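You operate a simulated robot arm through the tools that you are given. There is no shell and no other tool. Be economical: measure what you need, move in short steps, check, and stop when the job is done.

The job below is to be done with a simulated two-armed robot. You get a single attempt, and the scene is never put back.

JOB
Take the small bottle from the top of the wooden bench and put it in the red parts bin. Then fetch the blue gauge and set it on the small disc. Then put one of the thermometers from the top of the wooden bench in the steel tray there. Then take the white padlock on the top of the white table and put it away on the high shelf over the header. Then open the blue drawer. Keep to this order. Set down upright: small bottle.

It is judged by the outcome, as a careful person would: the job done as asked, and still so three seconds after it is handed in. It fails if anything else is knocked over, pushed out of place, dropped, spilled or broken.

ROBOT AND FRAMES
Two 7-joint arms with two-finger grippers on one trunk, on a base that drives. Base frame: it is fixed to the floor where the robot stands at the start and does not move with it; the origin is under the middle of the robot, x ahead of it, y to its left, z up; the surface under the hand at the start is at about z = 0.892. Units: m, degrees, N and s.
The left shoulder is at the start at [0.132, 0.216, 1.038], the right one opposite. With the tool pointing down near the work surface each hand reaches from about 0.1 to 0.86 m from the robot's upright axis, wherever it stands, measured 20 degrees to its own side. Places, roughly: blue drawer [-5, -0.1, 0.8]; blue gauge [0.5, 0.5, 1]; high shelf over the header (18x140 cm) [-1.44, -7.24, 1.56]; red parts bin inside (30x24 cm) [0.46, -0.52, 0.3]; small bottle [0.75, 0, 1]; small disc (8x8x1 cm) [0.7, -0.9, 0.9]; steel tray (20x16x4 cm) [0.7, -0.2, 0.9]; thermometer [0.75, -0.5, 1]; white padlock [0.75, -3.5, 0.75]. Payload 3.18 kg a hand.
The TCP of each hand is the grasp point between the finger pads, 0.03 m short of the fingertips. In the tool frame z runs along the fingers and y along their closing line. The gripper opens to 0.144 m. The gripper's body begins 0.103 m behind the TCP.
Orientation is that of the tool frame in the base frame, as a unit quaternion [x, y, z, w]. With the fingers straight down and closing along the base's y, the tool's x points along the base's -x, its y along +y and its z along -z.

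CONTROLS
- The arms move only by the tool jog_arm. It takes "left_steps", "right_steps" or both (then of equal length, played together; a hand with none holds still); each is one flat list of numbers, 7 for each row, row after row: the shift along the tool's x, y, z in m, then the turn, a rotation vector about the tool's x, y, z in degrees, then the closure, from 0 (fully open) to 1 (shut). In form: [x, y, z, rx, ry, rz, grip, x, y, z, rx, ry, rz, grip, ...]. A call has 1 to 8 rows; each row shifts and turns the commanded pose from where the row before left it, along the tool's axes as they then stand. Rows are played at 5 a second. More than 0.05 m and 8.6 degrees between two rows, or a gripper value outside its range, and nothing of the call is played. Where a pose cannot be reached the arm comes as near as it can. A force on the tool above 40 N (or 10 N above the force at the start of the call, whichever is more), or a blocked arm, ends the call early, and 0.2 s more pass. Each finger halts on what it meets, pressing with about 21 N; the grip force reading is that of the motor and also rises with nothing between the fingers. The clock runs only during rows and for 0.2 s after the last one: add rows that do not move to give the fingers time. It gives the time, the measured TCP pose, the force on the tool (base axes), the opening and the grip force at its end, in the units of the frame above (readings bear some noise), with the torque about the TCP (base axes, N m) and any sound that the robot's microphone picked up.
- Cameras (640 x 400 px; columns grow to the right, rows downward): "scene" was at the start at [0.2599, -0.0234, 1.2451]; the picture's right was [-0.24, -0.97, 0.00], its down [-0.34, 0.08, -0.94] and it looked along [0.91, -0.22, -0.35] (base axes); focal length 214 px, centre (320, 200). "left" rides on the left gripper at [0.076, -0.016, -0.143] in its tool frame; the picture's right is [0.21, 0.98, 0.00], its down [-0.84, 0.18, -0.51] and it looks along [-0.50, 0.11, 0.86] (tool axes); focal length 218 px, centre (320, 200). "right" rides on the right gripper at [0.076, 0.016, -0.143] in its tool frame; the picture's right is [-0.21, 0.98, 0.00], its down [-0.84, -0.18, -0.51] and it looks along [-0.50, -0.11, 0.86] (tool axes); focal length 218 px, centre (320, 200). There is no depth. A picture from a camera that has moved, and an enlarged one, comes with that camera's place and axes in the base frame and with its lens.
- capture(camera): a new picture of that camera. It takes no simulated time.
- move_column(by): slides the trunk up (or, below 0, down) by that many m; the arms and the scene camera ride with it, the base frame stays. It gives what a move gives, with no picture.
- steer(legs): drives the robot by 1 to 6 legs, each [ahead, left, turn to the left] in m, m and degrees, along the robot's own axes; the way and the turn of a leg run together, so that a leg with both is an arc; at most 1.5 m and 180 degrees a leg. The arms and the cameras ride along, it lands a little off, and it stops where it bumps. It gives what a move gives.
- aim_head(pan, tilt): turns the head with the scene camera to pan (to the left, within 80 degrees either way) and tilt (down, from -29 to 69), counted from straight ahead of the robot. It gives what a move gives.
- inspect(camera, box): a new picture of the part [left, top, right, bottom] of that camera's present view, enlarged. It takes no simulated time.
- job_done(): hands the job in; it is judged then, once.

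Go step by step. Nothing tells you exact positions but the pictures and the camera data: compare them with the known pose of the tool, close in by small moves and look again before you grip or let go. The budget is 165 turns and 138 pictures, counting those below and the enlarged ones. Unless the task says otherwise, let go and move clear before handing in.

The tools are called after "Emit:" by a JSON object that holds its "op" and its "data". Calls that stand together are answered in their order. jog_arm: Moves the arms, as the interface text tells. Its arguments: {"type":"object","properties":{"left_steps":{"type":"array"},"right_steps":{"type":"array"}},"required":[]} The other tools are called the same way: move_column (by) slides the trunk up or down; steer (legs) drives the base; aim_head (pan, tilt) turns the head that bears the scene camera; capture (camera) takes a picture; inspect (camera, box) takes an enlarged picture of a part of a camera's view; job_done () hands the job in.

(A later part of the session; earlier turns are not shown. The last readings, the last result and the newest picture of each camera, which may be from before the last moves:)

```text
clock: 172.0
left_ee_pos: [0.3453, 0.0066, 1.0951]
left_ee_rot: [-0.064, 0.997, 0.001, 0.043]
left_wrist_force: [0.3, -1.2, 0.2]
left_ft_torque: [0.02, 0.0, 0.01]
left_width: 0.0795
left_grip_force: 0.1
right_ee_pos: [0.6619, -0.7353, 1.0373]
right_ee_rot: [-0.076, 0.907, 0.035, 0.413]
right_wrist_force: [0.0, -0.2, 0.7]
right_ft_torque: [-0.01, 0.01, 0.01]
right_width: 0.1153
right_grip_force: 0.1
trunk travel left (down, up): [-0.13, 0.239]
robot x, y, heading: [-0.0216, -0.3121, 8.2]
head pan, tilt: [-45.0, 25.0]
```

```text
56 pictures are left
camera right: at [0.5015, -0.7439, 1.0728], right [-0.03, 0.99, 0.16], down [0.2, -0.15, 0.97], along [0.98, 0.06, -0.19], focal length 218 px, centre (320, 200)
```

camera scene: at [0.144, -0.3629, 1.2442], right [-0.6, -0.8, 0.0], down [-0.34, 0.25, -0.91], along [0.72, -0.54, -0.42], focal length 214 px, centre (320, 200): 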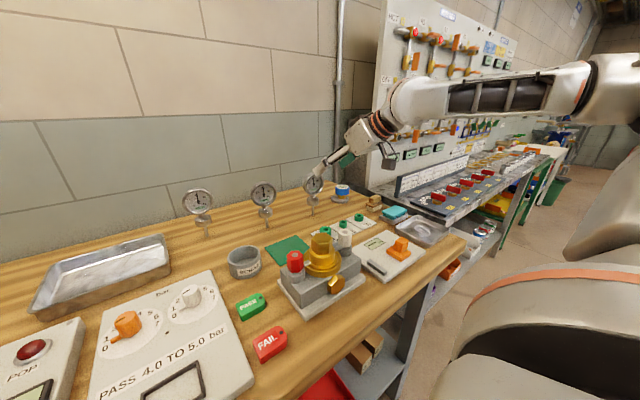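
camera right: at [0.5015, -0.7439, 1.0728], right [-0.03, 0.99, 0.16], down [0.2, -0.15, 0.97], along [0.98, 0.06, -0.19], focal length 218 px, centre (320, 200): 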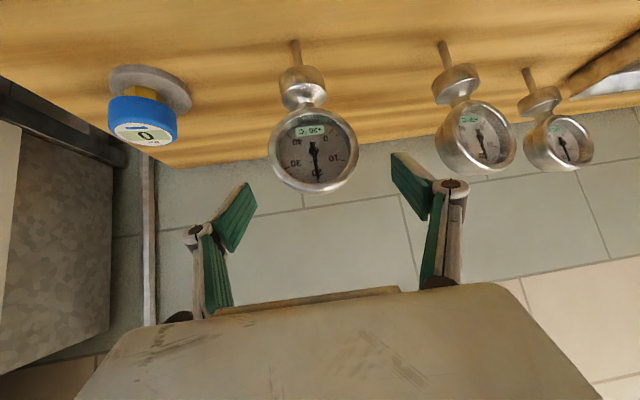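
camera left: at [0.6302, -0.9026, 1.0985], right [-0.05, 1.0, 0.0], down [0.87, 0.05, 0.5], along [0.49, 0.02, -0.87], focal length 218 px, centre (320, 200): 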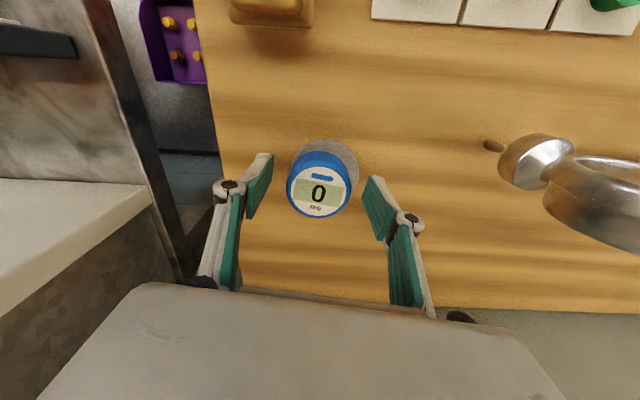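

Still centred. I continue down to the collar height.

Emit:
{"op": "jog_arm", "data": {"right_steps": [0.0143, 0.001, 0.0125, 0, 0, 0, 0.2, 0.0143, 0.001, 0.0125, 0, 0, 0, 0.2, 0.0143, 0.001, 0.0125, 0, 0, 0, 0.2, 0.0135, 0, 0.0115, 0, 0, 0, 0.2, 0, 0, 0, 0, 0, 0, 0.2]}}

Emit:
{"op": "capture", "data": {"camera": "right"}}

Emit:
{"op": "inspect", "data": {"camera": "scene", "box": [260, 140, 400, 228]}}

```text
clock: 173.2
left_ee_pos: [0.345, 0.0062, 1.0947]
left_ee_rot: [-0.064, 0.997, 0.001, 0.043]
left_wrist_force: [0.3, -0.5, -0.3]
left_ft_torque: [0.02, 0.02, 0.03]
left_width: 0.0792
left_grip_force: 0.2
right_ee_pos: [0.6597, -0.7312, 0.9605]
right_ee_rot: [-0.076, 0.907, 0.036, 0.413]
right_wrist_force: [0.6, 0.6, -0.4]
right_ft_torque: [-0.01, 0.01, 0.01]
right_width: 0.115
right_grip_force: 0.1
trunk travel left (down, up): [-0.13, 0.239]
robot x, y, heading: [-0.0242, -0.3155, 8.0]
head pan, tilt: [-45.0, 25.0]
```

```text
55 pictures are left
camera right: at [0.5009, -0.7403, 0.9971], right [-0.03, 0.99, 0.16], down [0.2, -0.15, 0.97], along [0.98, 0.06, -0.19], focal length 218 px, centre (320, 200)
```

right: 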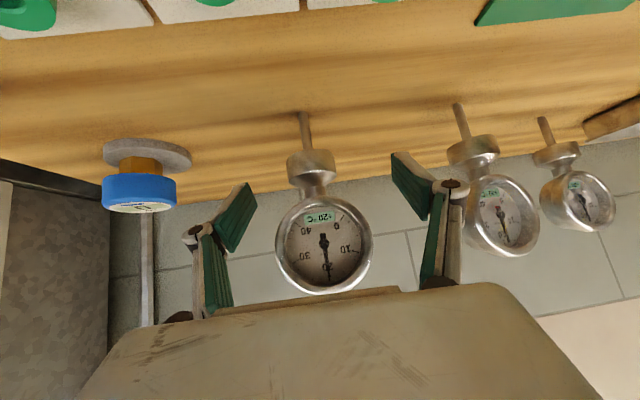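

```text
4.55 times, centred on (330, 184) of scene
camera zoom: at [0.2097, -0.3467, 1.2444], right [-0.6, -0.8, 0.0], down [-0.34, 0.25, -0.91], along [0.72, -0.54, -0.42], focal length 975 px, centre (274, 273)
```

zoom: 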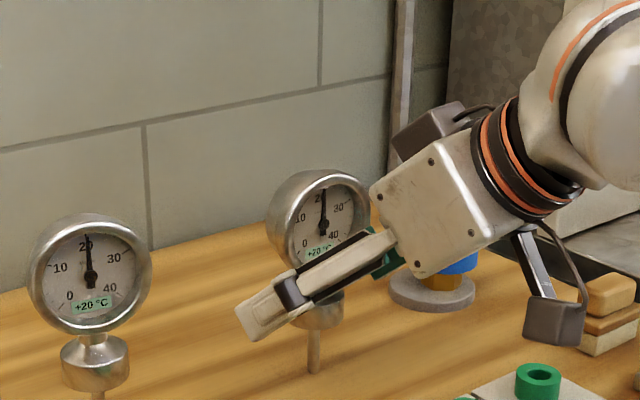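

The collar centre is about 1.5 cm lower, so I go down 1.5 cm more and close gently.

Emit:
{"op": "jog_arm", "data": {"right_steps": [0.0113, 0, 0.0098, 0, 0, 0, 0.2, 0, 0, 0, 0, 0, 0, 0.4, 0, 0, 0, 0, 0, 0, 0.6, 0, 0, 0, 0, 0, 0, 0.7, 0, 0, 0, 0, 0, 0, 0.85, 0, 0, 0, 0, 0, 0, 1, 0, 0, 0, 0, 0, 0, 1]}}

Emit:
{"op": "capture", "data": {"camera": "right"}}

```text
clock: 174.8
left_ee_pos: [0.3454, 0.0048, 1.0963]
left_ee_rot: [-0.064, 0.997, 0.001, 0.043]
left_wrist_force: [-0.3, 0.3, 0.1]
left_ft_torque: [-0.03, -0.04, 0.01]
left_width: 0.0792
left_grip_force: 0.0
right_ee_pos: [0.6601, -0.7315, 0.9452]
right_ee_rot: [-0.076, 0.907, 0.035, 0.412]
right_wrist_force: [0.9, 0.1, 0.7]
right_ft_torque: [0.0, 0.01, 0.0]
right_width: 0.0417
right_grip_force: 20.9
trunk travel left (down, up): [-0.13, 0.239]
robot x, y, heading: [-0.0271, -0.3135, 8.4]
head pan, tilt: [-45.0, 25.0]
```

```text
53 pictures are left
camera right: at [0.5005, -0.7406, 0.9821], right [-0.03, 0.99, 0.16], down [0.2, -0.15, 0.97], along [0.98, 0.06, -0.19], focal length 218 px, centre (320, 200)
```

right: 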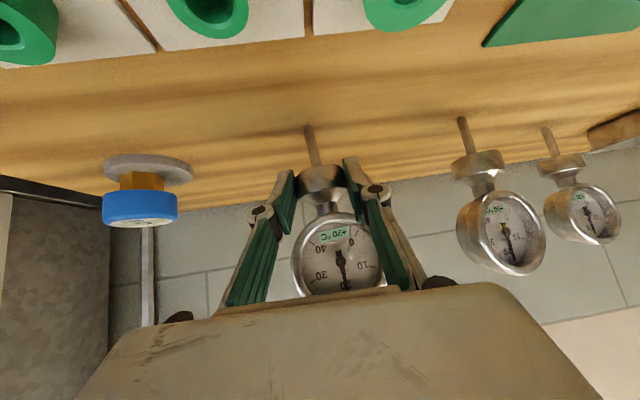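

The collar is gripped at 4.2 cm. I lift slowly and check that it follows.

Emit:
{"op": "jog_arm", "data": {"right_steps": [-0.0045, 0, -0.0039, 0, 0, 0, 1, -0.006, 0, -0.0052, 0, 0, 0, 1, -0.0075, 0, -0.0066, 0, 0, 0, 1, -0.009, 0, -0.0079, 0, 0, 0, 1, -0.009, 0, -0.0079, 0, 0, 0, 1, -0.009, 0, -0.0079, 0, 0, 0, 1, -0.009, 0, -0.0079, 0, 0, 0, 1, -0.009, 0, -0.0079, 0, 0, 0, 1]}}

Emit:
{"op": "capture", "data": {"camera": "right"}}

```text
clock: 176.6
left_ee_pos: [0.3459, 0.005, 1.0958]
left_ee_rot: [-0.064, 0.997, 0.002, 0.044]
left_wrist_force: [-0.1, 0.6, 0.1]
left_ft_torque: [0.02, 0.02, 0.02]
left_width: 0.0791
left_grip_force: 0.1
right_ee_pos: [0.6607, -0.7331, 1.0293]
right_ee_rot: [-0.075, 0.907, 0.035, 0.413]
right_wrist_force: [-0.5, 0.4, -1.1]
right_ft_torque: [0.04, 0.01, 0.03]
right_width: 0.0411
right_grip_force: 20.8
trunk travel left (down, up): [-0.13, 0.239]
robot x, y, heading: [-0.0249, -0.3116, 8.1]
head pan, tilt: [-45.0, 25.0]
```

```text
52 pictures are left
camera right: at [0.5008, -0.7421, 1.0657], right [-0.03, 0.99, 0.16], down [0.2, -0.15, 0.97], along [0.98, 0.06, -0.19], focal length 218 px, centre (320, 200)
```

right: 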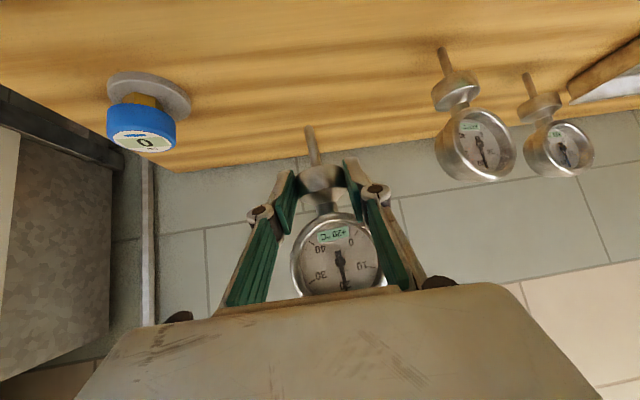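

It follows firmly. I raise the trunk, back off, then swing the tool from 49° forward to past vertical so that the thermometer lies nearly flat.

Emit:
{"op": "move_column", "data": {"by": 0.1}}

Emit:
{"op": "steer", "data": {"legs": [[-0.35, 0, 0]]}}

Emit:
{"op": "jog_arm", "data": {"right_steps": [0, 0, 0, 0, 7.5, 0, 1, 0, 0, 0, 0, 7.5, 0, 1, 0, 0, 0, 0, 7.5, 0, 1, 0, 0, 0, 0, 7.5, 0, 1, 0, 0, 0, 0, 7.5, 0, 1, 0, 0, 0, 0, 7.5, 0, 1, 0, 0, 0, 0, 7.5, 0, 1, 0, 0, 0, 0, 7.5, 0, 1]}}

Emit:
{"op": "capture", "data": {"camera": "right"}}

```text
clock: 177.9
left_ee_pos: [0.3461, 0.0057, 1.194]
left_ee_rot: [-0.064, 0.997, 0.0, 0.043]
left_wrist_force: [-0.2, 0.1, 0.3]
left_ft_torque: [-0.01, 0.04, 0.01]
left_width: 0.0793
left_grip_force: 0.2
right_ee_pos: [0.6596, -0.7305, 1.1281]
right_ee_rot: [-0.076, 0.908, 0.036, 0.412]
right_wrist_force: [-0.3, -0.4, -2.2]
right_ft_torque: [-0.03, 0.07, -0.03]
right_width: 0.0415
right_grip_force: 20.8
trunk travel left (down, up): [-0.23, 0.139]
robot x, y, heading: [-0.0276, -0.3129, 7.9]
head pan, tilt: [-45.0, 25.0]
```

```text
clock: 180.2
left_ee_pos: [-0.0006, -0.0426, 1.1949]
left_ee_rot: [-0.066, 0.997, 0.001, 0.044]
left_wrist_force: [-0.4, 0.2, 0.2]
left_ft_torque: [-0.02, -0.04, -0.03]
left_width: 0.079
left_grip_force: 0.1
right_ee_pos: [0.3178, -0.777, 1.1299]
right_ee_rot: [-0.078, 0.907, 0.036, 0.413]
right_wrist_force: [-0.1, -0.4, -1.4]
right_ft_torque: [0.02, -0.01, 0.03]
right_width: 0.0412
right_grip_force: 20.8
trunk travel left (down, up): [-0.23, 0.139]
robot x, y, heading: [-0.3724, -0.3613, 8.5]
head pan, tilt: [-45.0, 25.0]
```

```text
clock: 182.0
left_ee_pos: [0.0023, -0.0389, 1.1928]
left_ee_rot: [-0.066, 0.997, -0.001, 0.041]
left_wrist_force: [-0.2, 1.3, -0.9]
left_ft_torque: [-0.09, 0.09, 0.01]
left_width: 0.0789
left_grip_force: 0.0
right_ee_pos: [0.3425, -0.7798, 1.122]
right_ee_rot: [-0.085, 0.993, -0.013, -0.075]
right_wrist_force: [0.7, -0.3, -0.6]
right_ft_torque: [-0.08, 0.07, -0.01]
right_width: 0.041
right_grip_force: 21.1
right hand out of reach, approached as far as the arm can: row 8
trunk travel left (down, up): [-0.23, 0.139]
robot x, y, heading: [-0.3697, -0.3595, 8.2]
head pan, tilt: [-45.0, 25.0]
```

```text
51 pictures are left
camera right: at [0.2848, -0.771, 1.2742], right [0.04, 1.0, -0.05], down [0.93, -0.02, 0.38], along [0.38, -0.06, -0.93], focal length 218 px, centre (320, 200)
```

right: 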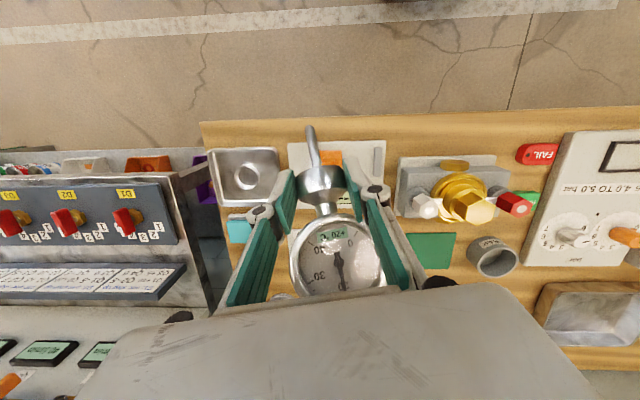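

The thermometer is now tilted with its stem toward me, about 30° below horizontal. I turn to a heading of about 45°, so that it lies diagonally in the tray, and move over.

Emit:
{"op": "steer", "data": {"legs": [[0, 0, 36.8], [0.203, -0.162, 0]]}}

Emit:
{"op": "capture", "data": {"camera": "right"}}

```text
clock: 185.8
left_ee_pos: [-0.004, 0.1426, 1.1941]
left_ee_rot: [-0.375, 0.926, 0.015, 0.041]
left_wrist_force: [0.0, 0.7, 0.2]
left_ft_torque: [-0.01, -0.02, 0.0]
left_width: 0.0793
left_grip_force: 0.0
right_ee_pos: [0.7086, -0.2485, 1.1238]
right_ee_rot: [-0.393, 0.916, -0.034, -0.066]
right_wrist_force: [0.2, 0.7, -1.1]
right_ft_torque: [-0.07, 0.04, 0.02]
right_width: 0.0411
right_grip_force: 20.8
trunk travel left (down, up): [-0.23, 0.139]
robot x, y, heading: [-0.1079, -0.3358, 44.7]
head pan, tilt: [-45.0, 25.0]
```

```text
50 pictures are left
camera right: at [0.6575, -0.2763, 1.2756], right [-0.57, 0.82, -0.04], down [0.75, 0.54, 0.38], along [0.34, 0.19, -0.92], focal length 218 px, centre (320, 200)
```

right: 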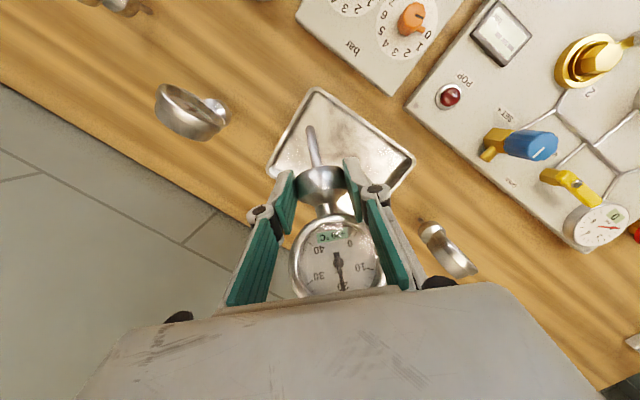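

The tray centre is at about [0.715, -0.217]. I shift 1.6 cm left and lower with the trunk.

Emit:
{"op": "jog_arm", "data": {"right_steps": [0, 0.008, 0, 0, 0, 0, 1, 0, 0.008, 0, 0, 0, 0, 1, 0, 0, 0, 0, 0, 0, 1]}}

Emit:
{"op": "move_column", "data": {"by": -0.12}}

Emit:
{"op": "capture", "data": {"camera": "right"}}

```text
clock: 186.6
left_ee_pos: [-0.0061, 0.1432, 1.1949]
left_ee_rot: [-0.374, 0.926, 0.015, 0.04]
left_wrist_force: [0.3, 0.2, 0.3]
left_ft_torque: [0.0, -0.01, 0.04]
left_width: 0.0794
left_grip_force: 0.1
right_ee_pos: [0.7003, -0.2373, 1.1214]
right_ee_rot: [-0.393, 0.917, -0.034, -0.064]
right_wrist_force: [0.2, 0.4, 0.1]
right_ft_torque: [-0.04, 0.04, 0.02]
right_width: 0.0411
right_grip_force: 21.3
right hand out of reach, approached as far as the arm can: row 2
trunk travel left (down, up): [-0.23, 0.139]
robot x, y, heading: [-0.1091, -0.3384, 44.8]
head pan, tilt: [-45.0, 25.0]
```

```text
clock: 187.6
left_ee_pos: [-0.001, 0.1465, 1.1002]
left_ee_rot: [-0.375, 0.927, 0.01, 0.029]
left_wrist_force: [0.0, 0.3, 0.5]
left_ft_torque: [0.06, 0.05, 0.0]
left_width: 0.0792
left_grip_force: 0.1
right_ee_pos: [0.7211, -0.2186, 0.9151]
right_ee_rot: [-0.392, 0.904, -0.068, -0.157]
right_wrist_force: [-5.5, 2.8, 16.7]
right_ft_torque: [-0.02, 0.12, 0.0]
right_width: 0.04
right_grip_force: 20.7
trunk travel left (down, up): [-0.143, 0.226]
robot x, y, heading: [-0.1105, -0.3359, 44.8]
head pan, tilt: [-45.0, 25.0]
stopped: the force on the tool passed its limit at 117 N (the readings are from after the stop); the commanded pose is now the measured one
```

```text
49 pictures are left
camera right: at [0.691, -0.2245, 1.0763], right [-0.58, 0.81, -0.07], down [0.79, 0.58, 0.19], along [0.2, 0.06, -0.98], focal length 218 px, centre (320, 200)
```

right: 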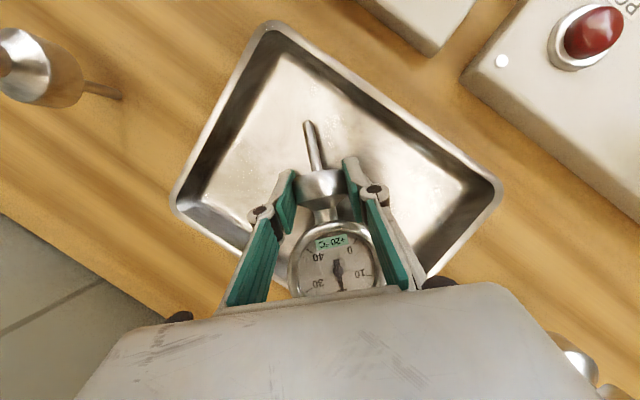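

The trunk move lowered more than expected and touched the tray floor, but the tray and its neighbours are where they were. I relieve the pressure, shift 1.8 cm back along the diagonal and check.

Emit:
{"op": "jog_arm", "data": {"right_steps": [0.004, 0, -0.012, 0, 0, 0, 1, 0.009, 0, 0.003, 0, 0, 0, 1, 0.0085, 0, 0.0025, 0, 0, 0, 1, 0, 0, 0, 0, 0, 0, 1]}}

Emit:
{"op": "capture", "data": {"camera": "right"}}

Emit:
{"op": "aim_head", "data": {"pan": -40, "tilt": 30}}

Emit:
{"op": "capture", "data": {"camera": "scene"}}

```text
clock: 188.6
left_ee_pos: [0.0008, 0.1473, 1.1003]
left_ee_rot: [-0.374, 0.927, 0.01, 0.03]
left_wrist_force: [0.3, 0.0, -0.3]
left_ft_torque: [0.04, -0.02, 0.01]
left_width: 0.0789
left_grip_force: 0.0
right_ee_pos: [0.723, -0.2334, 0.916]
right_ee_rot: [-0.391, 0.904, -0.071, -0.158]
right_wrist_force: [0.6, 1.6, 3.2]
right_ft_torque: [0.1, 0.11, -0.02]
right_width: 0.0402
right_grip_force: 21.2
right hand out of reach, approached as far as the arm can: row 1, 2, 3
trunk travel left (down, up): [-0.143, 0.226]
robot x, y, heading: [-0.1128, -0.3358, 44.6]
head pan, tilt: [-45.0, 25.0]
```

```text
48 pictures are left
camera right: at [0.6925, -0.2382, 1.0765], right [-0.58, 0.81, -0.08], down [0.79, 0.58, 0.19], along [0.2, 0.05, -0.98], focal length 218 px, centre (320, 200)
```

right: 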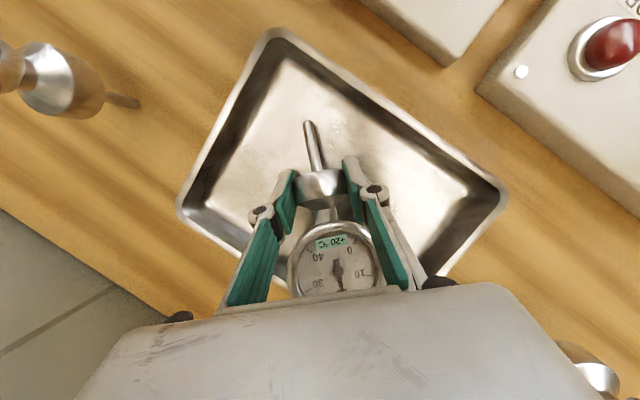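

```text
clock: 189.3
left_ee_pos: [-0.001, 0.1454, 1.0995]
left_ee_rot: [-0.374, 0.927, 0.01, 0.029]
left_wrist_force: [-0.9, -0.3, -0.5]
left_ft_torque: [0.04, -0.05, -0.01]
left_width: 0.0793
left_grip_force: 0.0
right_ee_pos: [0.7228, -0.2335, 0.9167]
right_ee_rot: [-0.391, 0.904, -0.07, -0.158]
right_wrist_force: [-0.9, 0.8, 1.8]
right_ft_torque: [0.06, 0.09, 0.0]
right_width: 0.0401
right_grip_force: 20.4
trunk travel left (down, up): [-0.143, 0.226]
robot x, y, heading: [-0.1112, -0.3343, 44.7]
head pan, tilt: [-40.0, 30.0]
```

```text
47 pictures are left
camera scene: at [0.0842, -0.2226, 1.2523], right [0.08, -1.0, 0.0], down [-0.5, -0.04, -0.87], along [0.86, 0.07, -0.5], focal length 214 px, centre (320, 200)
```

scene: 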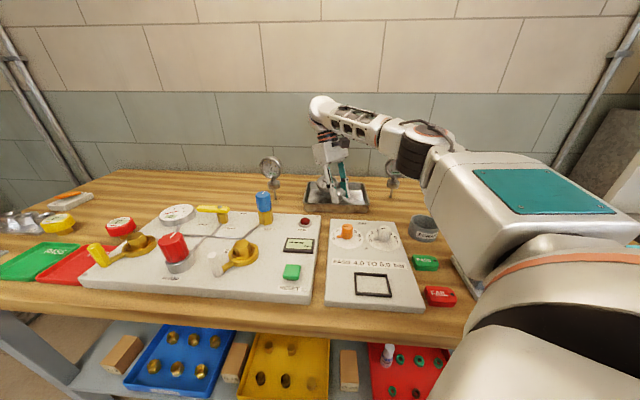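

The neighbours and tray are fine. The thermometer needs about 2 cm toward -x to clear the back wall, so I lift a touch with the trunk and shift with the base.

Emit:
{"op": "move_column", "data": {"by": 0.015}}

Emit:
{"op": "steer", "data": {"legs": [[-0.0142, 0.0169, 0]]}}

Emit:
{"op": "inspect", "data": {"camera": "right", "box": [140, 0, 540, 250]}}

```text
clock: 189.9
left_ee_pos: [0.0012, 0.1485, 1.1135]
left_ee_rot: [-0.374, 0.927, 0.009, 0.027]
left_wrist_force: [0.5, -0.3, -0.8]
left_ft_torque: [-0.05, 0.06, -0.04]
left_width: 0.0791
left_grip_force: 0.1
right_ee_pos: [0.7237, -0.2331, 0.9299]
right_ee_rot: [-0.391, 0.904, -0.071, -0.16]
right_wrist_force: [-0.2, 0.5, -1.3]
right_ft_torque: [-0.08, 0.09, -0.01]
right_width: 0.0402
right_grip_force: 21.1
trunk travel left (down, up): [-0.158, 0.211]
robot x, y, heading: [-0.1103, -0.3336, 44.9]
head pan, tilt: [-40.0, 30.0]
```

```text
clock: 190.7
left_ee_pos: [-0.0232, 0.1478, 1.1143]
left_ee_rot: [-0.374, 0.927, 0.01, 0.03]
left_wrist_force: [-0.3, 0.0, -0.1]
left_ft_torque: [-0.03, -0.02, 0.02]
left_width: 0.0794
left_grip_force: 0.1
right_ee_pos: [0.7009, -0.2303, 0.9314]
right_ee_rot: [-0.391, 0.904, -0.07, -0.159]
right_wrist_force: [-0.9, 0.0, -1.5]
right_ft_torque: [-0.01, 0.0, -0.01]
right_width: 0.0401
right_grip_force: 21.2
trunk travel left (down, up): [-0.158, 0.211]
robot x, y, heading: [-0.1328, -0.3342, 44.9]
head pan, tilt: [-40.0, 30.0]
```

```text
1.60 times, centred on (340, 125) of right
camera zoom: at [0.6712, -0.2354, 1.0923], right [-0.58, 0.81, -0.08], down [0.79, 0.58, 0.19], along [0.2, 0.05, -0.98], focal length 349 px, centre (288, 320)
```

zoom: 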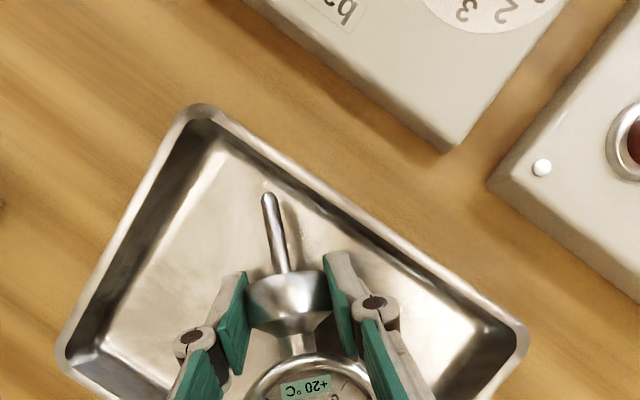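

The thermometer is well inside the tray. I lower to the floor and release.

Emit:
{"op": "move_column", "data": {"by": -0.013}}

Emit:
{"op": "jog_arm", "data": {"right_steps": [0, 0, 0, 0, 0, 0, 0.72, 0, 0, 0, 0, 0, 0, 0.65, 0, 0, 0, 0, 0, 0, 0.55, 0, 0, 0, 0, 0, 0, 0.5, 0, 0, 0, 0, 0, 0, 0.5]}}

Emit:
{"op": "capture", "data": {"camera": "right"}}

```text
clock: 191.3
left_ee_pos: [-0.0223, 0.1482, 1.1028]
left_ee_rot: [-0.374, 0.927, 0.01, 0.029]
left_wrist_force: [0.2, -0.7, 1.1]
left_ft_torque: [0.02, -0.03, 0.03]
left_width: 0.0791
left_grip_force: 0.1
right_ee_pos: [0.7012, -0.2318, 0.9175]
right_ee_rot: [-0.391, 0.904, -0.07, -0.159]
right_wrist_force: [0.0, -0.9, -0.8]
right_ft_torque: [-0.05, 0.06, 0.02]
right_width: 0.0402
right_grip_force: 21.2
trunk travel left (down, up): [-0.145, 0.224]
robot x, y, heading: [-0.1323, -0.3367, 44.8]
head pan, tilt: [-40.0, 30.0]
```

```text
clock: 192.5
left_ee_pos: [-0.0219, 0.1485, 1.1006]
left_ee_rot: [-0.375, 0.927, 0.01, 0.029]
left_wrist_force: [-0.5, 0.0, 0.4]
left_ft_torque: [-0.02, 0.05, -0.02]
left_width: 0.0791
left_grip_force: 0.3
right_ee_pos: [0.7017, -0.2308, 0.9191]
right_ee_rot: [-0.39, 0.904, -0.071, -0.157]
right_wrist_force: [0.9, 0.1, 0.5]
right_ft_torque: [0.03, -0.01, -0.01]
right_width: 0.0717
right_grip_force: 0.1
trunk travel left (down, up): [-0.145, 0.224]
robot x, y, heading: [-0.1308, -0.3361, 44.8]
head pan, tilt: [-40.0, 30.0]
```

```text
45 pictures are left
camera right: at [0.6717, -0.2359, 1.0788], right [-0.58, 0.81, -0.08], down [0.79, 0.58, 0.19], along [0.2, 0.05, -0.98], focal length 218 px, centre (320, 200)
```

right: 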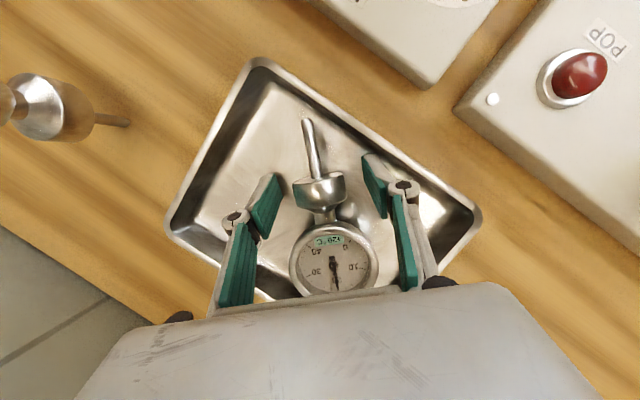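

Released. I open a bit more and rise with the trunk.

Emit:
{"op": "jog_arm", "data": {"right_steps": [0, 0, 0, 0, 0, 0, 0.4, 0, 0, 0, 0, 0, 0, 0.4]}}

Emit:
{"op": "move_column", "data": {"by": 0.13}}

Emit:
{"op": "capture", "data": {"camera": "right"}}

```text
clock: 193.1
left_ee_pos: [-0.0238, 0.1499, 1.1024]
left_ee_rot: [-0.374, 0.927, 0.01, 0.029]
left_wrist_force: [-1.0, 1.3, -0.6]
left_ft_torque: [0.03, -0.02, 0.03]
left_width: 0.079
left_grip_force: 0.1
right_ee_pos: [0.7013, -0.2327, 0.9187]
right_ee_rot: [-0.39, 0.904, -0.07, -0.158]
right_wrist_force: [0.5, -1.4, 0.9]
right_ft_torque: [0.0, -0.01, -0.03]
right_width: 0.0861
right_grip_force: 0.0
trunk travel left (down, up): [-0.145, 0.224]
robot x, y, heading: [-0.1363, -0.3338, 44.8]
head pan, tilt: [-40.0, 30.0]
```

```text
clock: 194.7
left_ee_pos: [-0.0209, 0.1499, 1.231]
left_ee_rot: [-0.375, 0.927, 0.01, 0.029]
left_wrist_force: [-0.9, -0.3, 0.0]
left_ft_torque: [-0.01, 0.0, 0.0]
left_width: 0.0792
left_grip_force: 0.1
right_ee_pos: [0.6833, -0.2502, 1.1739]
right_ee_rot: [-0.396, 0.916, -0.032, -0.057]
right_wrist_force: [0.1, 0.2, -0.2]
right_ft_torque: [0.0, 0.04, -0.01]
right_width: 0.0865
right_grip_force: 0.0
trunk travel left (down, up): [-0.275, 0.094]
robot x, y, heading: [-0.1309, -0.3328, 44.9]
head pan, tilt: [-40.0, 30.0]
```

```text
44 pictures are left
camera right: at [0.6289, -0.2784, 1.3263], right [-0.57, 0.82, -0.04], down [0.75, 0.54, 0.39], along [0.34, 0.2, -0.92], focal length 218 px, centre (320, 200)
```

right: 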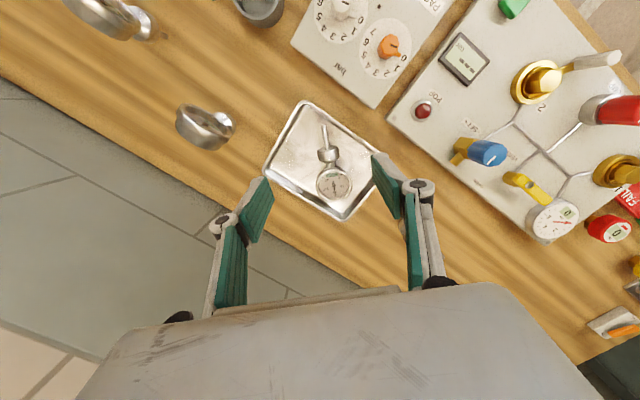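

The thermometer lies in the tray. Next is the padlock: I back off, straighten up and look along the lane to the right.

Emit:
{"op": "steer", "data": {"legs": [[-0.36, 0.36, 0], [0, 0, -44.9]]}}

Emit:
{"op": "aim_head", "data": {"pan": -70, "tilt": 10}}

Emit:
{"op": "capture", "data": {"camera": "scene"}}

```text
clock: 200.5
left_ee_pos: [-0.2263, -0.0723, 1.2319]
left_ee_rot: [0.008, 1.0, -0.002, 0.03]
left_wrist_force: [-0.4, -0.3, -0.1]
left_ft_torque: [0.0, 0.03, -0.01]
left_width: 0.0792
left_grip_force: 0.1
right_ee_pos: [-0.0104, -0.8521, 1.1766]
right_ee_rot: [-0.014, 0.998, -0.008, -0.065]
right_wrist_force: [0.2, -0.2, 0.4]
right_ft_torque: [0.0, 0.02, -0.03]
right_width: 0.0864
right_grip_force: 0.1
trunk travel left (down, up): [-0.275, 0.094]
robot x, y, heading: [-0.6501, -0.3399, -0.5]
head pan, tilt: [-40.0, 30.0]
```

```text
clock: 201.5
left_ee_pos: [-0.2265, -0.0713, 1.2314]
left_ee_rot: [0.009, 0.999, -0.002, 0.031]
left_wrist_force: [0.5, 1.1, 0.4]
left_ft_torque: [-0.03, 0.01, 0.02]
left_width: 0.0791
left_grip_force: 0.0
right_ee_pos: [-0.0111, -0.8515, 1.1766]
right_ee_rot: [-0.014, 0.998, -0.006, -0.066]
right_wrist_force: [-0.8, 1.3, 0.5]
right_ft_torque: [0.01, 0.02, -0.01]
right_width: 0.0862
right_grip_force: 0.0
trunk travel left (down, up): [-0.275, 0.094]
robot x, y, heading: [-0.6449, -0.3331, -0.3]
head pan, tilt: [-70.0, 10.0]
```

```text
43 pictures are left
camera scene: at [-0.5645, -0.4232, 1.4255], right [-0.94, -0.34, 0.0], down [-0.06, 0.16, -0.98], along [0.33, -0.93, -0.17], focal length 214 px, centre (320, 200)
```

scene: 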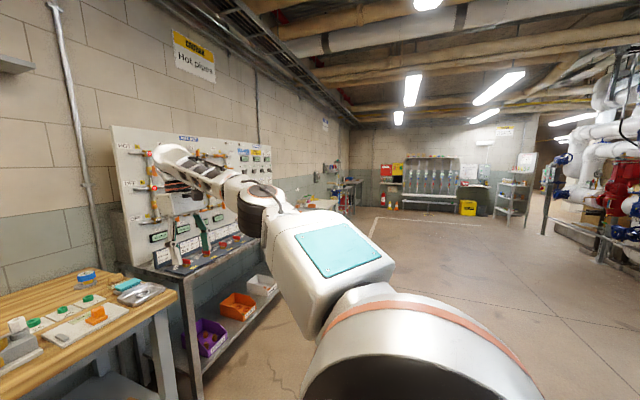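

The lane along the benches is free. I drive right toward the white table.

Emit:
{"op": "steer", "data": {"legs": [[0, -1.5, 0], [0, -1.4, 0]]}}

Emit:
{"op": "aim_head", "data": {"pan": -10, "tilt": 30}}

Emit:
{"op": "capture", "data": {"camera": "scene"}}

```text
clock: 226.6
left_ee_pos: [-0.2529, -2.9507, 1.2319]
left_ee_rot: [0.009, 1.0, -0.002, 0.03]
left_wrist_force: [0.7, 0.0, -0.9]
left_ft_torque: [0.0, 0.0, 0.02]
left_width: 0.0794
left_grip_force: 0.0
right_ee_pos: [-0.0362, -3.7284, 1.1753]
right_ee_rot: [-0.014, 0.998, -0.006, -0.065]
right_wrist_force: [0.6, 0.2, -0.9]
right_ft_torque: [0.01, 0.02, 0.01]
right_width: 0.0864
right_grip_force: 0.0
trunk travel left (down, up): [-0.275, 0.094]
robot x, y, heading: [-0.6754, -3.2132, -0.3]
head pan, tilt: [-70.0, 10.0]
```

```text
clock: 227.9
left_ee_pos: [-0.2539, -2.9504, 1.231]
left_ee_rot: [0.01, 0.999, -0.002, 0.031]
left_wrist_force: [0.0, 0.0, -0.1]
left_ft_torque: [0.01, 0.01, 0.0]
left_width: 0.0795
left_grip_force: 0.0
right_ee_pos: [-0.0378, -3.729, 1.1757]
right_ee_rot: [-0.014, 0.998, -0.007, -0.065]
right_wrist_force: [-0.7, 0.2, -1.1]
right_ft_torque: [-0.03, 0.01, 0.02]
right_width: 0.0864
right_grip_force: 0.1
trunk travel left (down, up): [-0.275, 0.094]
robot x, y, heading: [-0.675, -3.2089, -0.2]
head pan, tilt: [-10.0, 30.0]
```

```text
42 pictures are left
camera scene: at [-0.5335, -3.2291, 1.3933], right [-0.18, -0.98, 0.0], down [-0.49, 0.09, -0.87], along [0.85, -0.15, -0.5], focal length 214 px, centre (320, 200)
```

scene: 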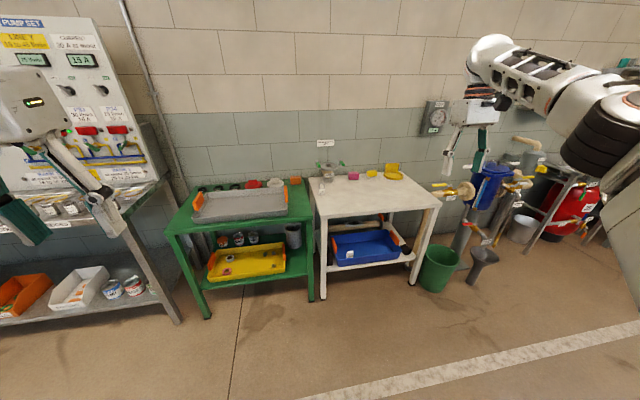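

Emit:
{"op": "inspect", "data": {"camera": "scene", "box": [290, 145, 450, 245]}}

```text
4.00 times, centred on (370, 195) of scene
camera zoom: at [-0.5335, -3.2291, 1.3933], right [-0.18, -0.98, 0.0], down [-0.49, 0.09, -0.87], along [0.85, -0.15, -0.5], focal length 858 px, centre (120, 220)
```

zoom: 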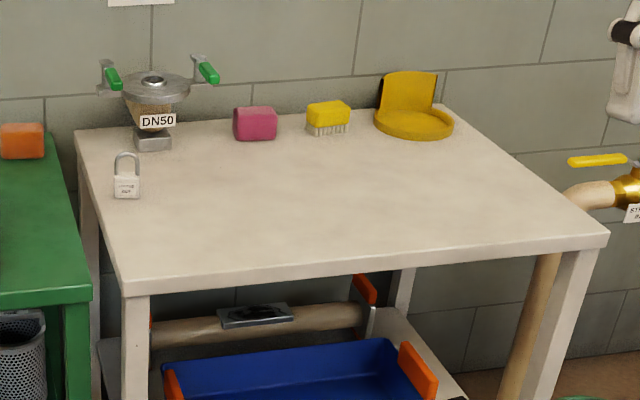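

The padlock stands at the table's left side, at about [0.68, -3.455]. I tilt the right hand to about 48° and lower it in free space.

Emit:
{"op": "jog_arm", "data": {"right_steps": [0, 0, 0, 0, -8, 0, 0.3, 0, 0, 0, 0, -8, 0, 0.3, 0, 0, 0, 0, -8, 0, 0.3, 0, 0, 0, 0, -8, 0, 0.3, 0, 0, 0, 0, -8, 0, 0.3, 0, 0, 0, 0, -8, 0, 0.3, 0, 0, 0, 0, -8, 0, 0.3]}}

Emit:
{"op": "move_column", "data": {"by": -0.14}}

Emit:
{"op": "jog_arm", "data": {"right_steps": [0.035, 0, 0.032, 0, 0, 0, 0.3, 0.035, 0, 0.032, 0, 0, 0, 0.3, 0.035, 0, 0.032, 0, 0, 0, 0.3, 0.035, 0, 0.032, 0, 0, 0, 0.3]}}

Emit:
{"op": "capture", "data": {"camera": "right"}}

```text
clock: 229.5
left_ee_pos: [-0.2537, -2.9498, 1.2314]
left_ee_rot: [0.008, 0.999, -0.002, 0.031]
left_wrist_force: [-0.3, 0.0, 0.2]
left_ft_torque: [0.08, -0.01, 0.01]
left_width: 0.0792
left_grip_force: 0.0
right_ee_pos: [-0.0386, -3.7302, 1.1762]
right_ee_rot: [-0.016, 0.911, 0.001, 0.412]
right_wrist_force: [-0.3, -0.2, 0.7]
right_ft_torque: [0.03, -0.03, -0.04]
right_width: 0.1006
right_grip_force: 0.0
trunk travel left (down, up): [-0.275, 0.094]
robot x, y, heading: [-0.6734, -3.2113, -0.1]
head pan, tilt: [-10.0, 30.0]
```

```text
clock: 231.2
left_ee_pos: [-0.2539, -2.9493, 1.0934]
left_ee_rot: [0.008, 0.999, -0.002, 0.032]
left_wrist_force: [-0.4, 1.4, -0.3]
left_ft_torque: [-0.05, -0.03, 0.0]
left_width: 0.0793
left_grip_force: 0.1
right_ee_pos: [-0.0385, -3.7298, 1.038]
right_ee_rot: [-0.016, 0.911, 0.001, 0.413]
right_wrist_force: [-0.5, -0.9, 0.4]
right_ft_torque: [0.01, 0.0, -0.05]
right_width: 0.1009
right_grip_force: 0.1
trunk travel left (down, up): [-0.135, 0.234]
robot x, y, heading: [-0.6702, -3.2101, -0.3]
head pan, tilt: [-10.0, 30.0]
```

```text
clock: 232.2
left_ee_pos: [-0.2527, -2.9508, 1.0909]
left_ee_rot: [0.008, 1.0, -0.002, 0.029]
left_wrist_force: [-0.1, -0.2, 0.2]
left_ft_torque: [0.01, 0.01, -0.01]
left_width: 0.0793
left_grip_force: 0.1
right_ee_pos: [-0.0308, -3.731, 0.8447]
right_ee_rot: [-0.015, 0.912, 0.001, 0.41]
right_wrist_force: [0.1, -0.4, -0.3]
right_ft_torque: [0.04, 0.0, 0.02]
right_width: 0.1007
right_grip_force: 0.1
trunk travel left (down, up): [-0.135, 0.234]
robot x, y, heading: [-0.6747, -3.2107, -0.0]
head pan, tilt: [-10.0, 30.0]
```

```text
40 pictures are left
camera right: at [-0.1901, -3.7185, 0.8826], right [0.11, 0.98, 0.15], down [0.18, -0.16, 0.97], along [0.98, -0.08, -0.2], focal length 218 px, centre (320, 200)
```

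right: 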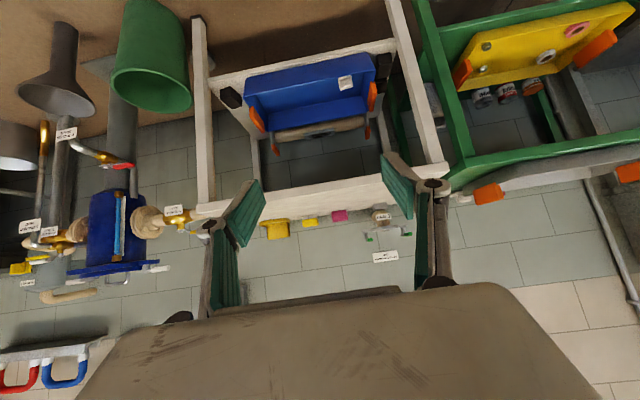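

Good. I drive left and forward to a standoff short of the padlock.

Emit:
{"op": "steer", "data": {"legs": [[0, 0.276, 0], [0.58, 0, 0]]}}

Emit:
{"op": "capture", "data": {"camera": "right"}}

Emit:
{"op": "aim_head", "data": {"pan": -50, "tilt": 35}}

Emit:
{"op": "capture", "data": {"camera": "scene"}}

```text
clock: 238.2
left_ee_pos: [0.3286, -2.6713, 1.0915]
left_ee_rot: [0.008, 0.999, -0.002, 0.031]
left_wrist_force: [0.1, -0.7, -0.3]
left_ft_torque: [-0.03, 0.03, -0.02]
left_width: 0.0793
left_grip_force: 0.1
right_ee_pos: [0.5509, -3.452, 0.8484]
right_ee_rot: [-0.016, 0.911, 0.001, 0.411]
right_wrist_force: [-0.1, -0.5, 0.0]
right_ft_torque: [0.0, -0.02, 0.02]
right_width: 0.1008
right_grip_force: 0.0
trunk travel left (down, up): [-0.135, 0.234]
robot x, y, heading: [-0.0887, -2.9312, -0.1]
head pan, tilt: [-10.0, 30.0]
```

```text
39 pictures are left
camera right: at [0.3918, -3.4401, 0.8839], right [0.11, 0.98, 0.14], down [0.18, -0.16, 0.97], along [0.98, -0.08, -0.2], focal length 218 px, centre (320, 200)
```

right: 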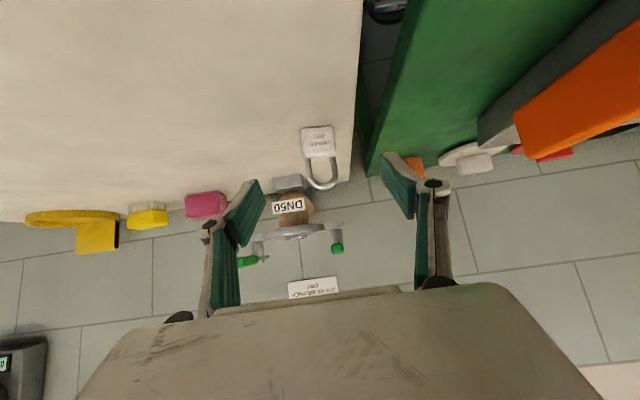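

```text
clock: 239.2
left_ee_pos: [0.3274, -2.6716, 1.0914]
left_ee_rot: [0.01, 0.999, -0.002, 0.03]
left_wrist_force: [-0.4, 0.7, 0.9]
left_ft_torque: [0.0, -0.03, -0.01]
left_width: 0.0792
left_grip_force: 0.1
right_ee_pos: [0.5509, -3.451, 0.8455]
right_ee_rot: [-0.016, 0.912, 0.001, 0.411]
right_wrist_force: [0.1, -0.4, -0.3]
right_ft_torque: [-0.01, 0.01, 0.01]
right_width: 0.1008
right_grip_force: 0.1
trunk travel left (down, up): [-0.135, 0.234]
robot x, y, heading: [-0.0889, -2.9331, -0.1]
head pan, tilt: [-50.0, 35.0]
```

```text
38 pictures are left
camera scene: at [0.1236, -3.0033, 1.235], right [-0.77, -0.64, 0.0], down [-0.37, 0.44, -0.82], along [0.53, -0.63, -0.57], focal length 214 px, centre (320, 200)
```

scene: 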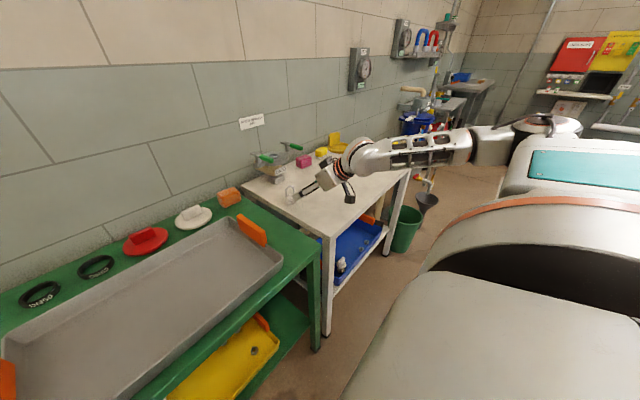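

Triangulating gives the padlock base at [0.687, -3.455, 0.715]. I drive forward above it and look.

Emit:
{"op": "steer", "data": {"legs": [[0.131, -0.004, 0]]}}

Emit:
{"op": "jog_arm", "data": {"right_steps": [0.0148, 0, 0.0135, 0, 0, 0, 0.42, 0.0148, 0, 0.0135, 0, 0, 0, 0.42, 0, 0, 0, 0, 0, 0, 0.42]}}

Emit:
{"op": "capture", "data": {"camera": "right"}}

Emit:
{"op": "inspect", "data": {"camera": "scene", "box": [220, 130, 380, 230]}}

```text
clock: 240.5
left_ee_pos: [0.4549, -2.6766, 1.0916]
left_ee_rot: [0.008, 1.0, -0.002, 0.03]
left_wrist_force: [1.0, -0.3, -1.3]
left_ft_torque: [0.0, 0.05, 0.02]
left_width: 0.0793
left_grip_force: 0.0
right_ee_pos: [0.6788, -3.458, 0.846]
right_ee_rot: [-0.017, 0.912, 0.001, 0.41]
right_wrist_force: [0.5, -0.2, -1.5]
right_ft_torque: [0.02, -0.04, 0.01]
right_width: 0.101
right_grip_force: 0.1
trunk travel left (down, up): [-0.135, 0.234]
robot x, y, heading: [0.0378, -2.9364, -0.1]
head pan, tilt: [-50.0, 35.0]
```

```text
clock: 241.3
left_ee_pos: [0.4545, -2.6771, 1.0925]
left_ee_rot: [0.009, 0.999, -0.003, 0.031]
left_wrist_force: [0.0, -0.4, -0.3]
left_ft_torque: [0.0, 0.01, -0.01]
left_width: 0.0792
left_grip_force: 0.0
right_ee_pos: [0.678, -3.4563, 0.8053]
right_ee_rot: [-0.017, 0.912, 0.0, 0.411]
right_wrist_force: [0.3, -0.7, 0.3]
right_ft_torque: [0.01, 0.03, 0.01]
right_width: 0.0834
right_grip_force: 0.1
trunk travel left (down, up): [-0.135, 0.234]
robot x, y, heading: [0.0363, -2.9398, -0.1]
head pan, tilt: [-50.0, 35.0]
```

```text
37 pictures are left
camera right: at [0.5183, -3.4445, 0.8436], right [0.11, 0.98, 0.14], down [0.18, -0.16, 0.97], along [0.98, -0.08, -0.2], focal length 218 px, centre (320, 200)
```

right: 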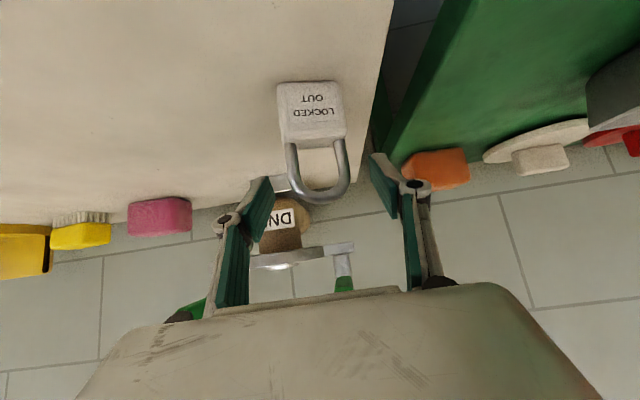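

```text
4.00 times, centred on (300, 180) of scene
camera zoom: at [0.2499, -3.0076, 1.2351], right [-0.77, -0.64, 0.0], down [-0.37, 0.44, -0.82], along [0.53, -0.63, -0.57], focal length 858 px, centre (400, 280)
```

zoom: 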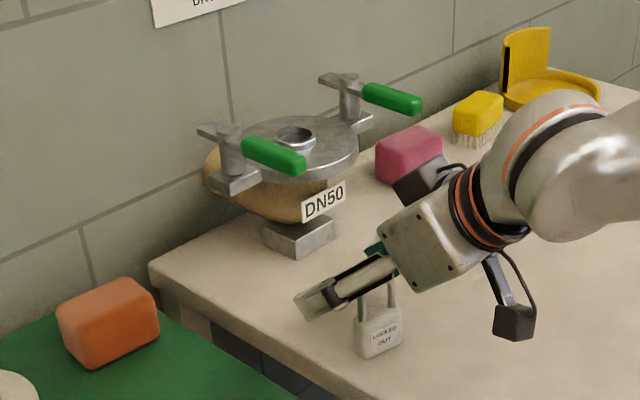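

The padlock is between the fingers. I descend the remaining 5 cm and close.

Emit:
{"op": "jog_arm", "data": {"right_steps": [0.0131, 0.001, 0.012, 0, 0, 0, 0.42, 0.0131, 0.001, 0.012, 0, 0, 0, 0.42, 0.012, 0, 0.011, 0, 0, 0, 0.42, 0, 0, 0, 0, 0, 0, 0.42]}}

Emit:
{"op": "inspect", "data": {"camera": "scene", "box": [260, 150, 360, 230]}}

Emit:
{"op": "capture", "data": {"camera": "right"}}

```text
clock: 242.3
left_ee_pos: [0.4504, -2.6736, 1.0948]
left_ee_rot: [0.008, 0.999, -0.002, 0.034]
left_wrist_force: [-0.7, 1.1, 0.3]
left_ft_torque: [-0.06, -0.12, 0.04]
left_width: 0.0791
left_grip_force: 0.1
right_ee_pos: [0.6788, -3.4526, 0.7672]
right_ee_rot: [-0.017, 0.908, 0.001, 0.419]
right_wrist_force: [4.2, -2.3, 30.5]
right_ft_torque: [1.27, -0.45, 0.23]
right_width: 0.0799
right_grip_force: 0.1
trunk travel left (down, up): [-0.135, 0.234]
robot x, y, heading: [0.0341, -2.9389, -0.1]
head pan, tilt: [-50.0, 35.0]
```

```text
5.00 times, centred on (310, 190) of scene
camera zoom: at [0.2448, -3.0047, 1.2372], right [-0.77, -0.64, 0.0], down [-0.36, 0.44, -0.82], along [0.53, -0.63, -0.57], focal length 1072 px, centre (370, 250)
```

zoom: 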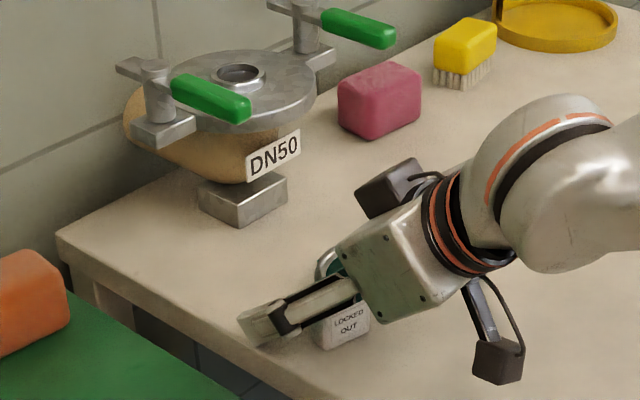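

```text
34 pictures are left
camera right: at [0.5197, -3.441, 0.8014], right [0.1, 0.98, 0.15], down [0.16, -0.16, 0.97], along [0.98, -0.08, -0.18], focal length 218 px, centre (320, 200)
```

right: 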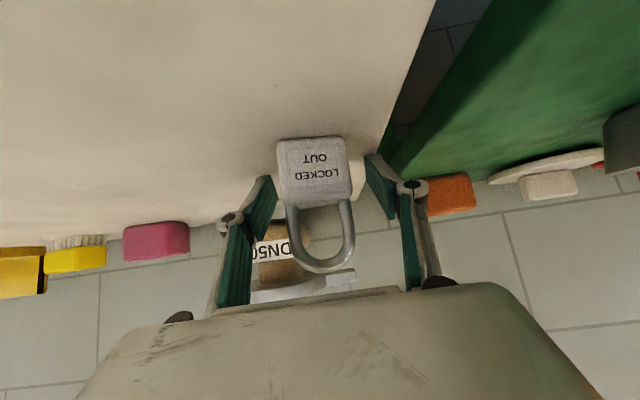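

The fingertips met the table early, so the table is at about z=0.738 and the padlock is nearer, at x≈0.655. I relieve the pressure and shift back 2 cm.

Emit:
{"op": "jog_arm", "data": {"right_steps": [-0.013, 0, -0.0115, 0, 0, 0, 0.42, 0.0066, 0, -0.0075, 0, 0, 0, 0.42, 0.0066, 0, -0.0075, 0, 0, 0, 0.42, 0, 0, 0, 0, 0, 0, 0.42]}}

Emit:
{"op": "capture", "data": {"camera": "right"}}

```text
clock: 243.3
left_ee_pos: [0.4539, -2.6761, 1.0915]
left_ee_rot: [0.008, 1.0, -0.001, 0.03]
left_wrist_force: [-1.4, -0.1, 0.6]
left_ft_torque: [-0.02, 0.01, 0.01]
left_width: 0.079
left_grip_force: 0.2
right_ee_pos: [0.6595, -3.4562, 0.7727]
right_ee_rot: [-0.016, 0.912, 0.001, 0.41]
right_wrist_force: [0.3, -0.4, -0.1]
right_ft_torque: [0.01, -0.01, 0.0]
right_width: 0.0835
right_grip_force: 0.1
trunk travel left (down, up): [-0.135, 0.234]
robot x, y, heading: [0.0354, -2.9376, 0.1]
head pan, tilt: [-50.0, 35.0]
```

```text
33 pictures are left
camera right: at [0.5002, -3.4441, 0.8085], right [0.11, 0.98, 0.15], down [0.19, -0.16, 0.97], along [0.98, -0.08, -0.2], focal length 218 px, centre (320, 200)
```

right: 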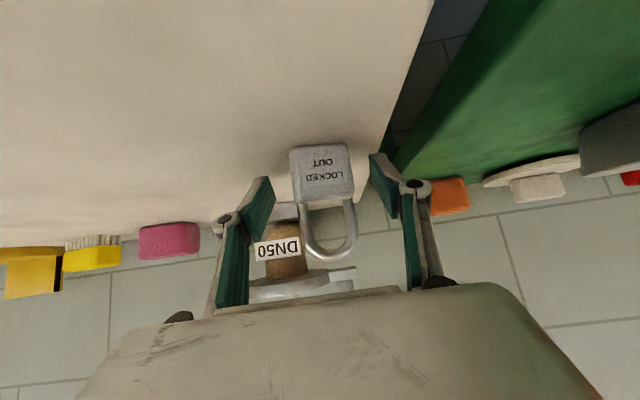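

The padlock body is now beside the pads. I lower 6 mm, centre 4 mm left, and close.

Emit:
{"op": "jog_arm", "data": {"right_steps": [0.0045, 0.004, 0.004, 0, 0, 0, 0.42, 0, 0, 0, 0, 0, 0, 0.5, 0, 0, 0, 0, 0, 0, 0.6, 0, 0, 0, 0, 0, 0, 0.75, 0, 0, 0, 0, 0, 0, 1, 0, 0, 0, 0, 0, 0, 1]}}

Emit:
{"op": "capture", "data": {"camera": "right"}}

```text
clock: 244.7
left_ee_pos: [0.4525, -2.6748, 1.0915]
left_ee_rot: [0.008, 0.999, -0.002, 0.031]
left_wrist_force: [-0.1, 0.1, -0.3]
left_ft_torque: [-0.01, 0.0, 0.01]
left_width: 0.0792
left_grip_force: 0.0
right_ee_pos: [0.661, -3.4518, 0.7688]
right_ee_rot: [-0.017, 0.91, 0.0, 0.414]
right_wrist_force: [1.6, 6.7, 14.6]
right_ft_torque: [0.2, -0.05, 0.0]
right_width: 0.0434
right_grip_force: 20.9
trunk travel left (down, up): [-0.135, 0.234]
robot x, y, heading: [0.0385, -2.9412, 0.1]
head pan, tilt: [-50.0, 35.0]
```

```text
32 pictures are left
camera right: at [0.5008, -3.4387, 0.8055], right [0.11, 0.98, 0.14], down [0.18, -0.16, 0.97], along [0.98, -0.08, -0.19], focal length 218 px, centre (320, 200)
```

right: 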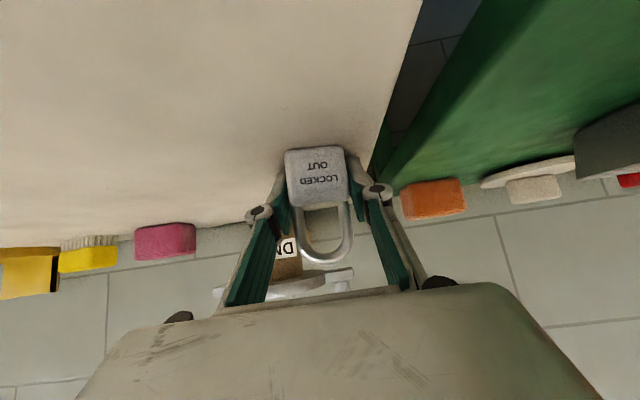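

The padlock body is gripped (4.3 cm). I lift slowly and check.

Emit:
{"op": "jog_arm", "data": {"right_steps": [-0.0045, 0, -0.0039, 0, 0, 0, 1, -0.006, 0, -0.0052, 0, 0, 0, 1, -0.0075, 0, -0.0066, 0, 0, 0, 1, -0.009, 0, -0.0079, 0, 0, 0, 1, -0.009, 0, -0.0079, 0, 0, 0, 1, -0.009, 0, -0.0079, 0, 0, 0, 1, -0.009, 0, -0.0079, 0, 0, 0, 1, -0.009, 0, -0.0079, 0, 0, 0, 1]}}

Emit:
{"op": "move_column", "data": {"by": 0.1}}

Emit:
{"op": "capture", "data": {"camera": "right"}}

```text
clock: 246.5
left_ee_pos: [0.4536, -2.6758, 1.0928]
left_ee_rot: [0.009, 1.0, -0.002, 0.029]
left_wrist_force: [-0.6, 0.5, -0.5]
left_ft_torque: [-0.02, -0.03, 0.01]
left_width: 0.0791
left_grip_force: 0.0
right_ee_pos: [0.6596, -3.4513, 0.8501]
right_ee_rot: [-0.017, 0.912, 0.002, 0.411]
right_wrist_force: [0.0, 0.1, -0.5]
right_ft_torque: [0.03, -0.03, -0.01]
right_width: 0.0434
right_grip_force: 20.9
trunk travel left (down, up): [-0.135, 0.234]
robot x, y, heading: [0.0374, -2.9405, -0.4]
head pan, tilt: [-50.0, 35.0]
```

```text
clock: 247.8
left_ee_pos: [0.4556, -2.675, 1.1903]
left_ee_rot: [0.007, 1.0, -0.002, 0.028]
left_wrist_force: [0.1, 0.6, 0.0]
left_ft_torque: [0.01, 0.02, 0.0]
left_width: 0.079
left_grip_force: 0.1
right_ee_pos: [0.6589, -3.4517, 0.9485]
right_ee_rot: [-0.016, 0.912, 0.0, 0.41]
right_wrist_force: [-0.7, 0.1, -1.1]
right_ft_torque: [0.0, -0.03, 0.0]
right_width: 0.0431
right_grip_force: 20.9
trunk travel left (down, up): [-0.235, 0.134]
robot x, y, heading: [0.036, -2.9397, -0.1]
head pan, tilt: [-50.0, 35.0]
```

```text
31 pictures are left
camera right: at [0.5005, -3.4389, 0.9861], right [0.11, 0.98, 0.15], down [0.18, -0.16, 0.97], along [0.98, -0.08, -0.2], focal length 218 px, centre (320, 200)
```

right: 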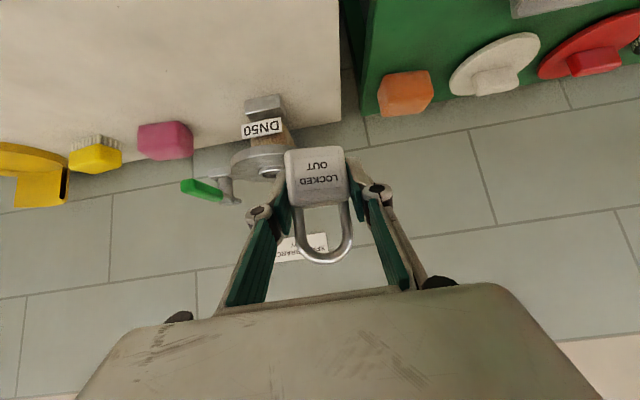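

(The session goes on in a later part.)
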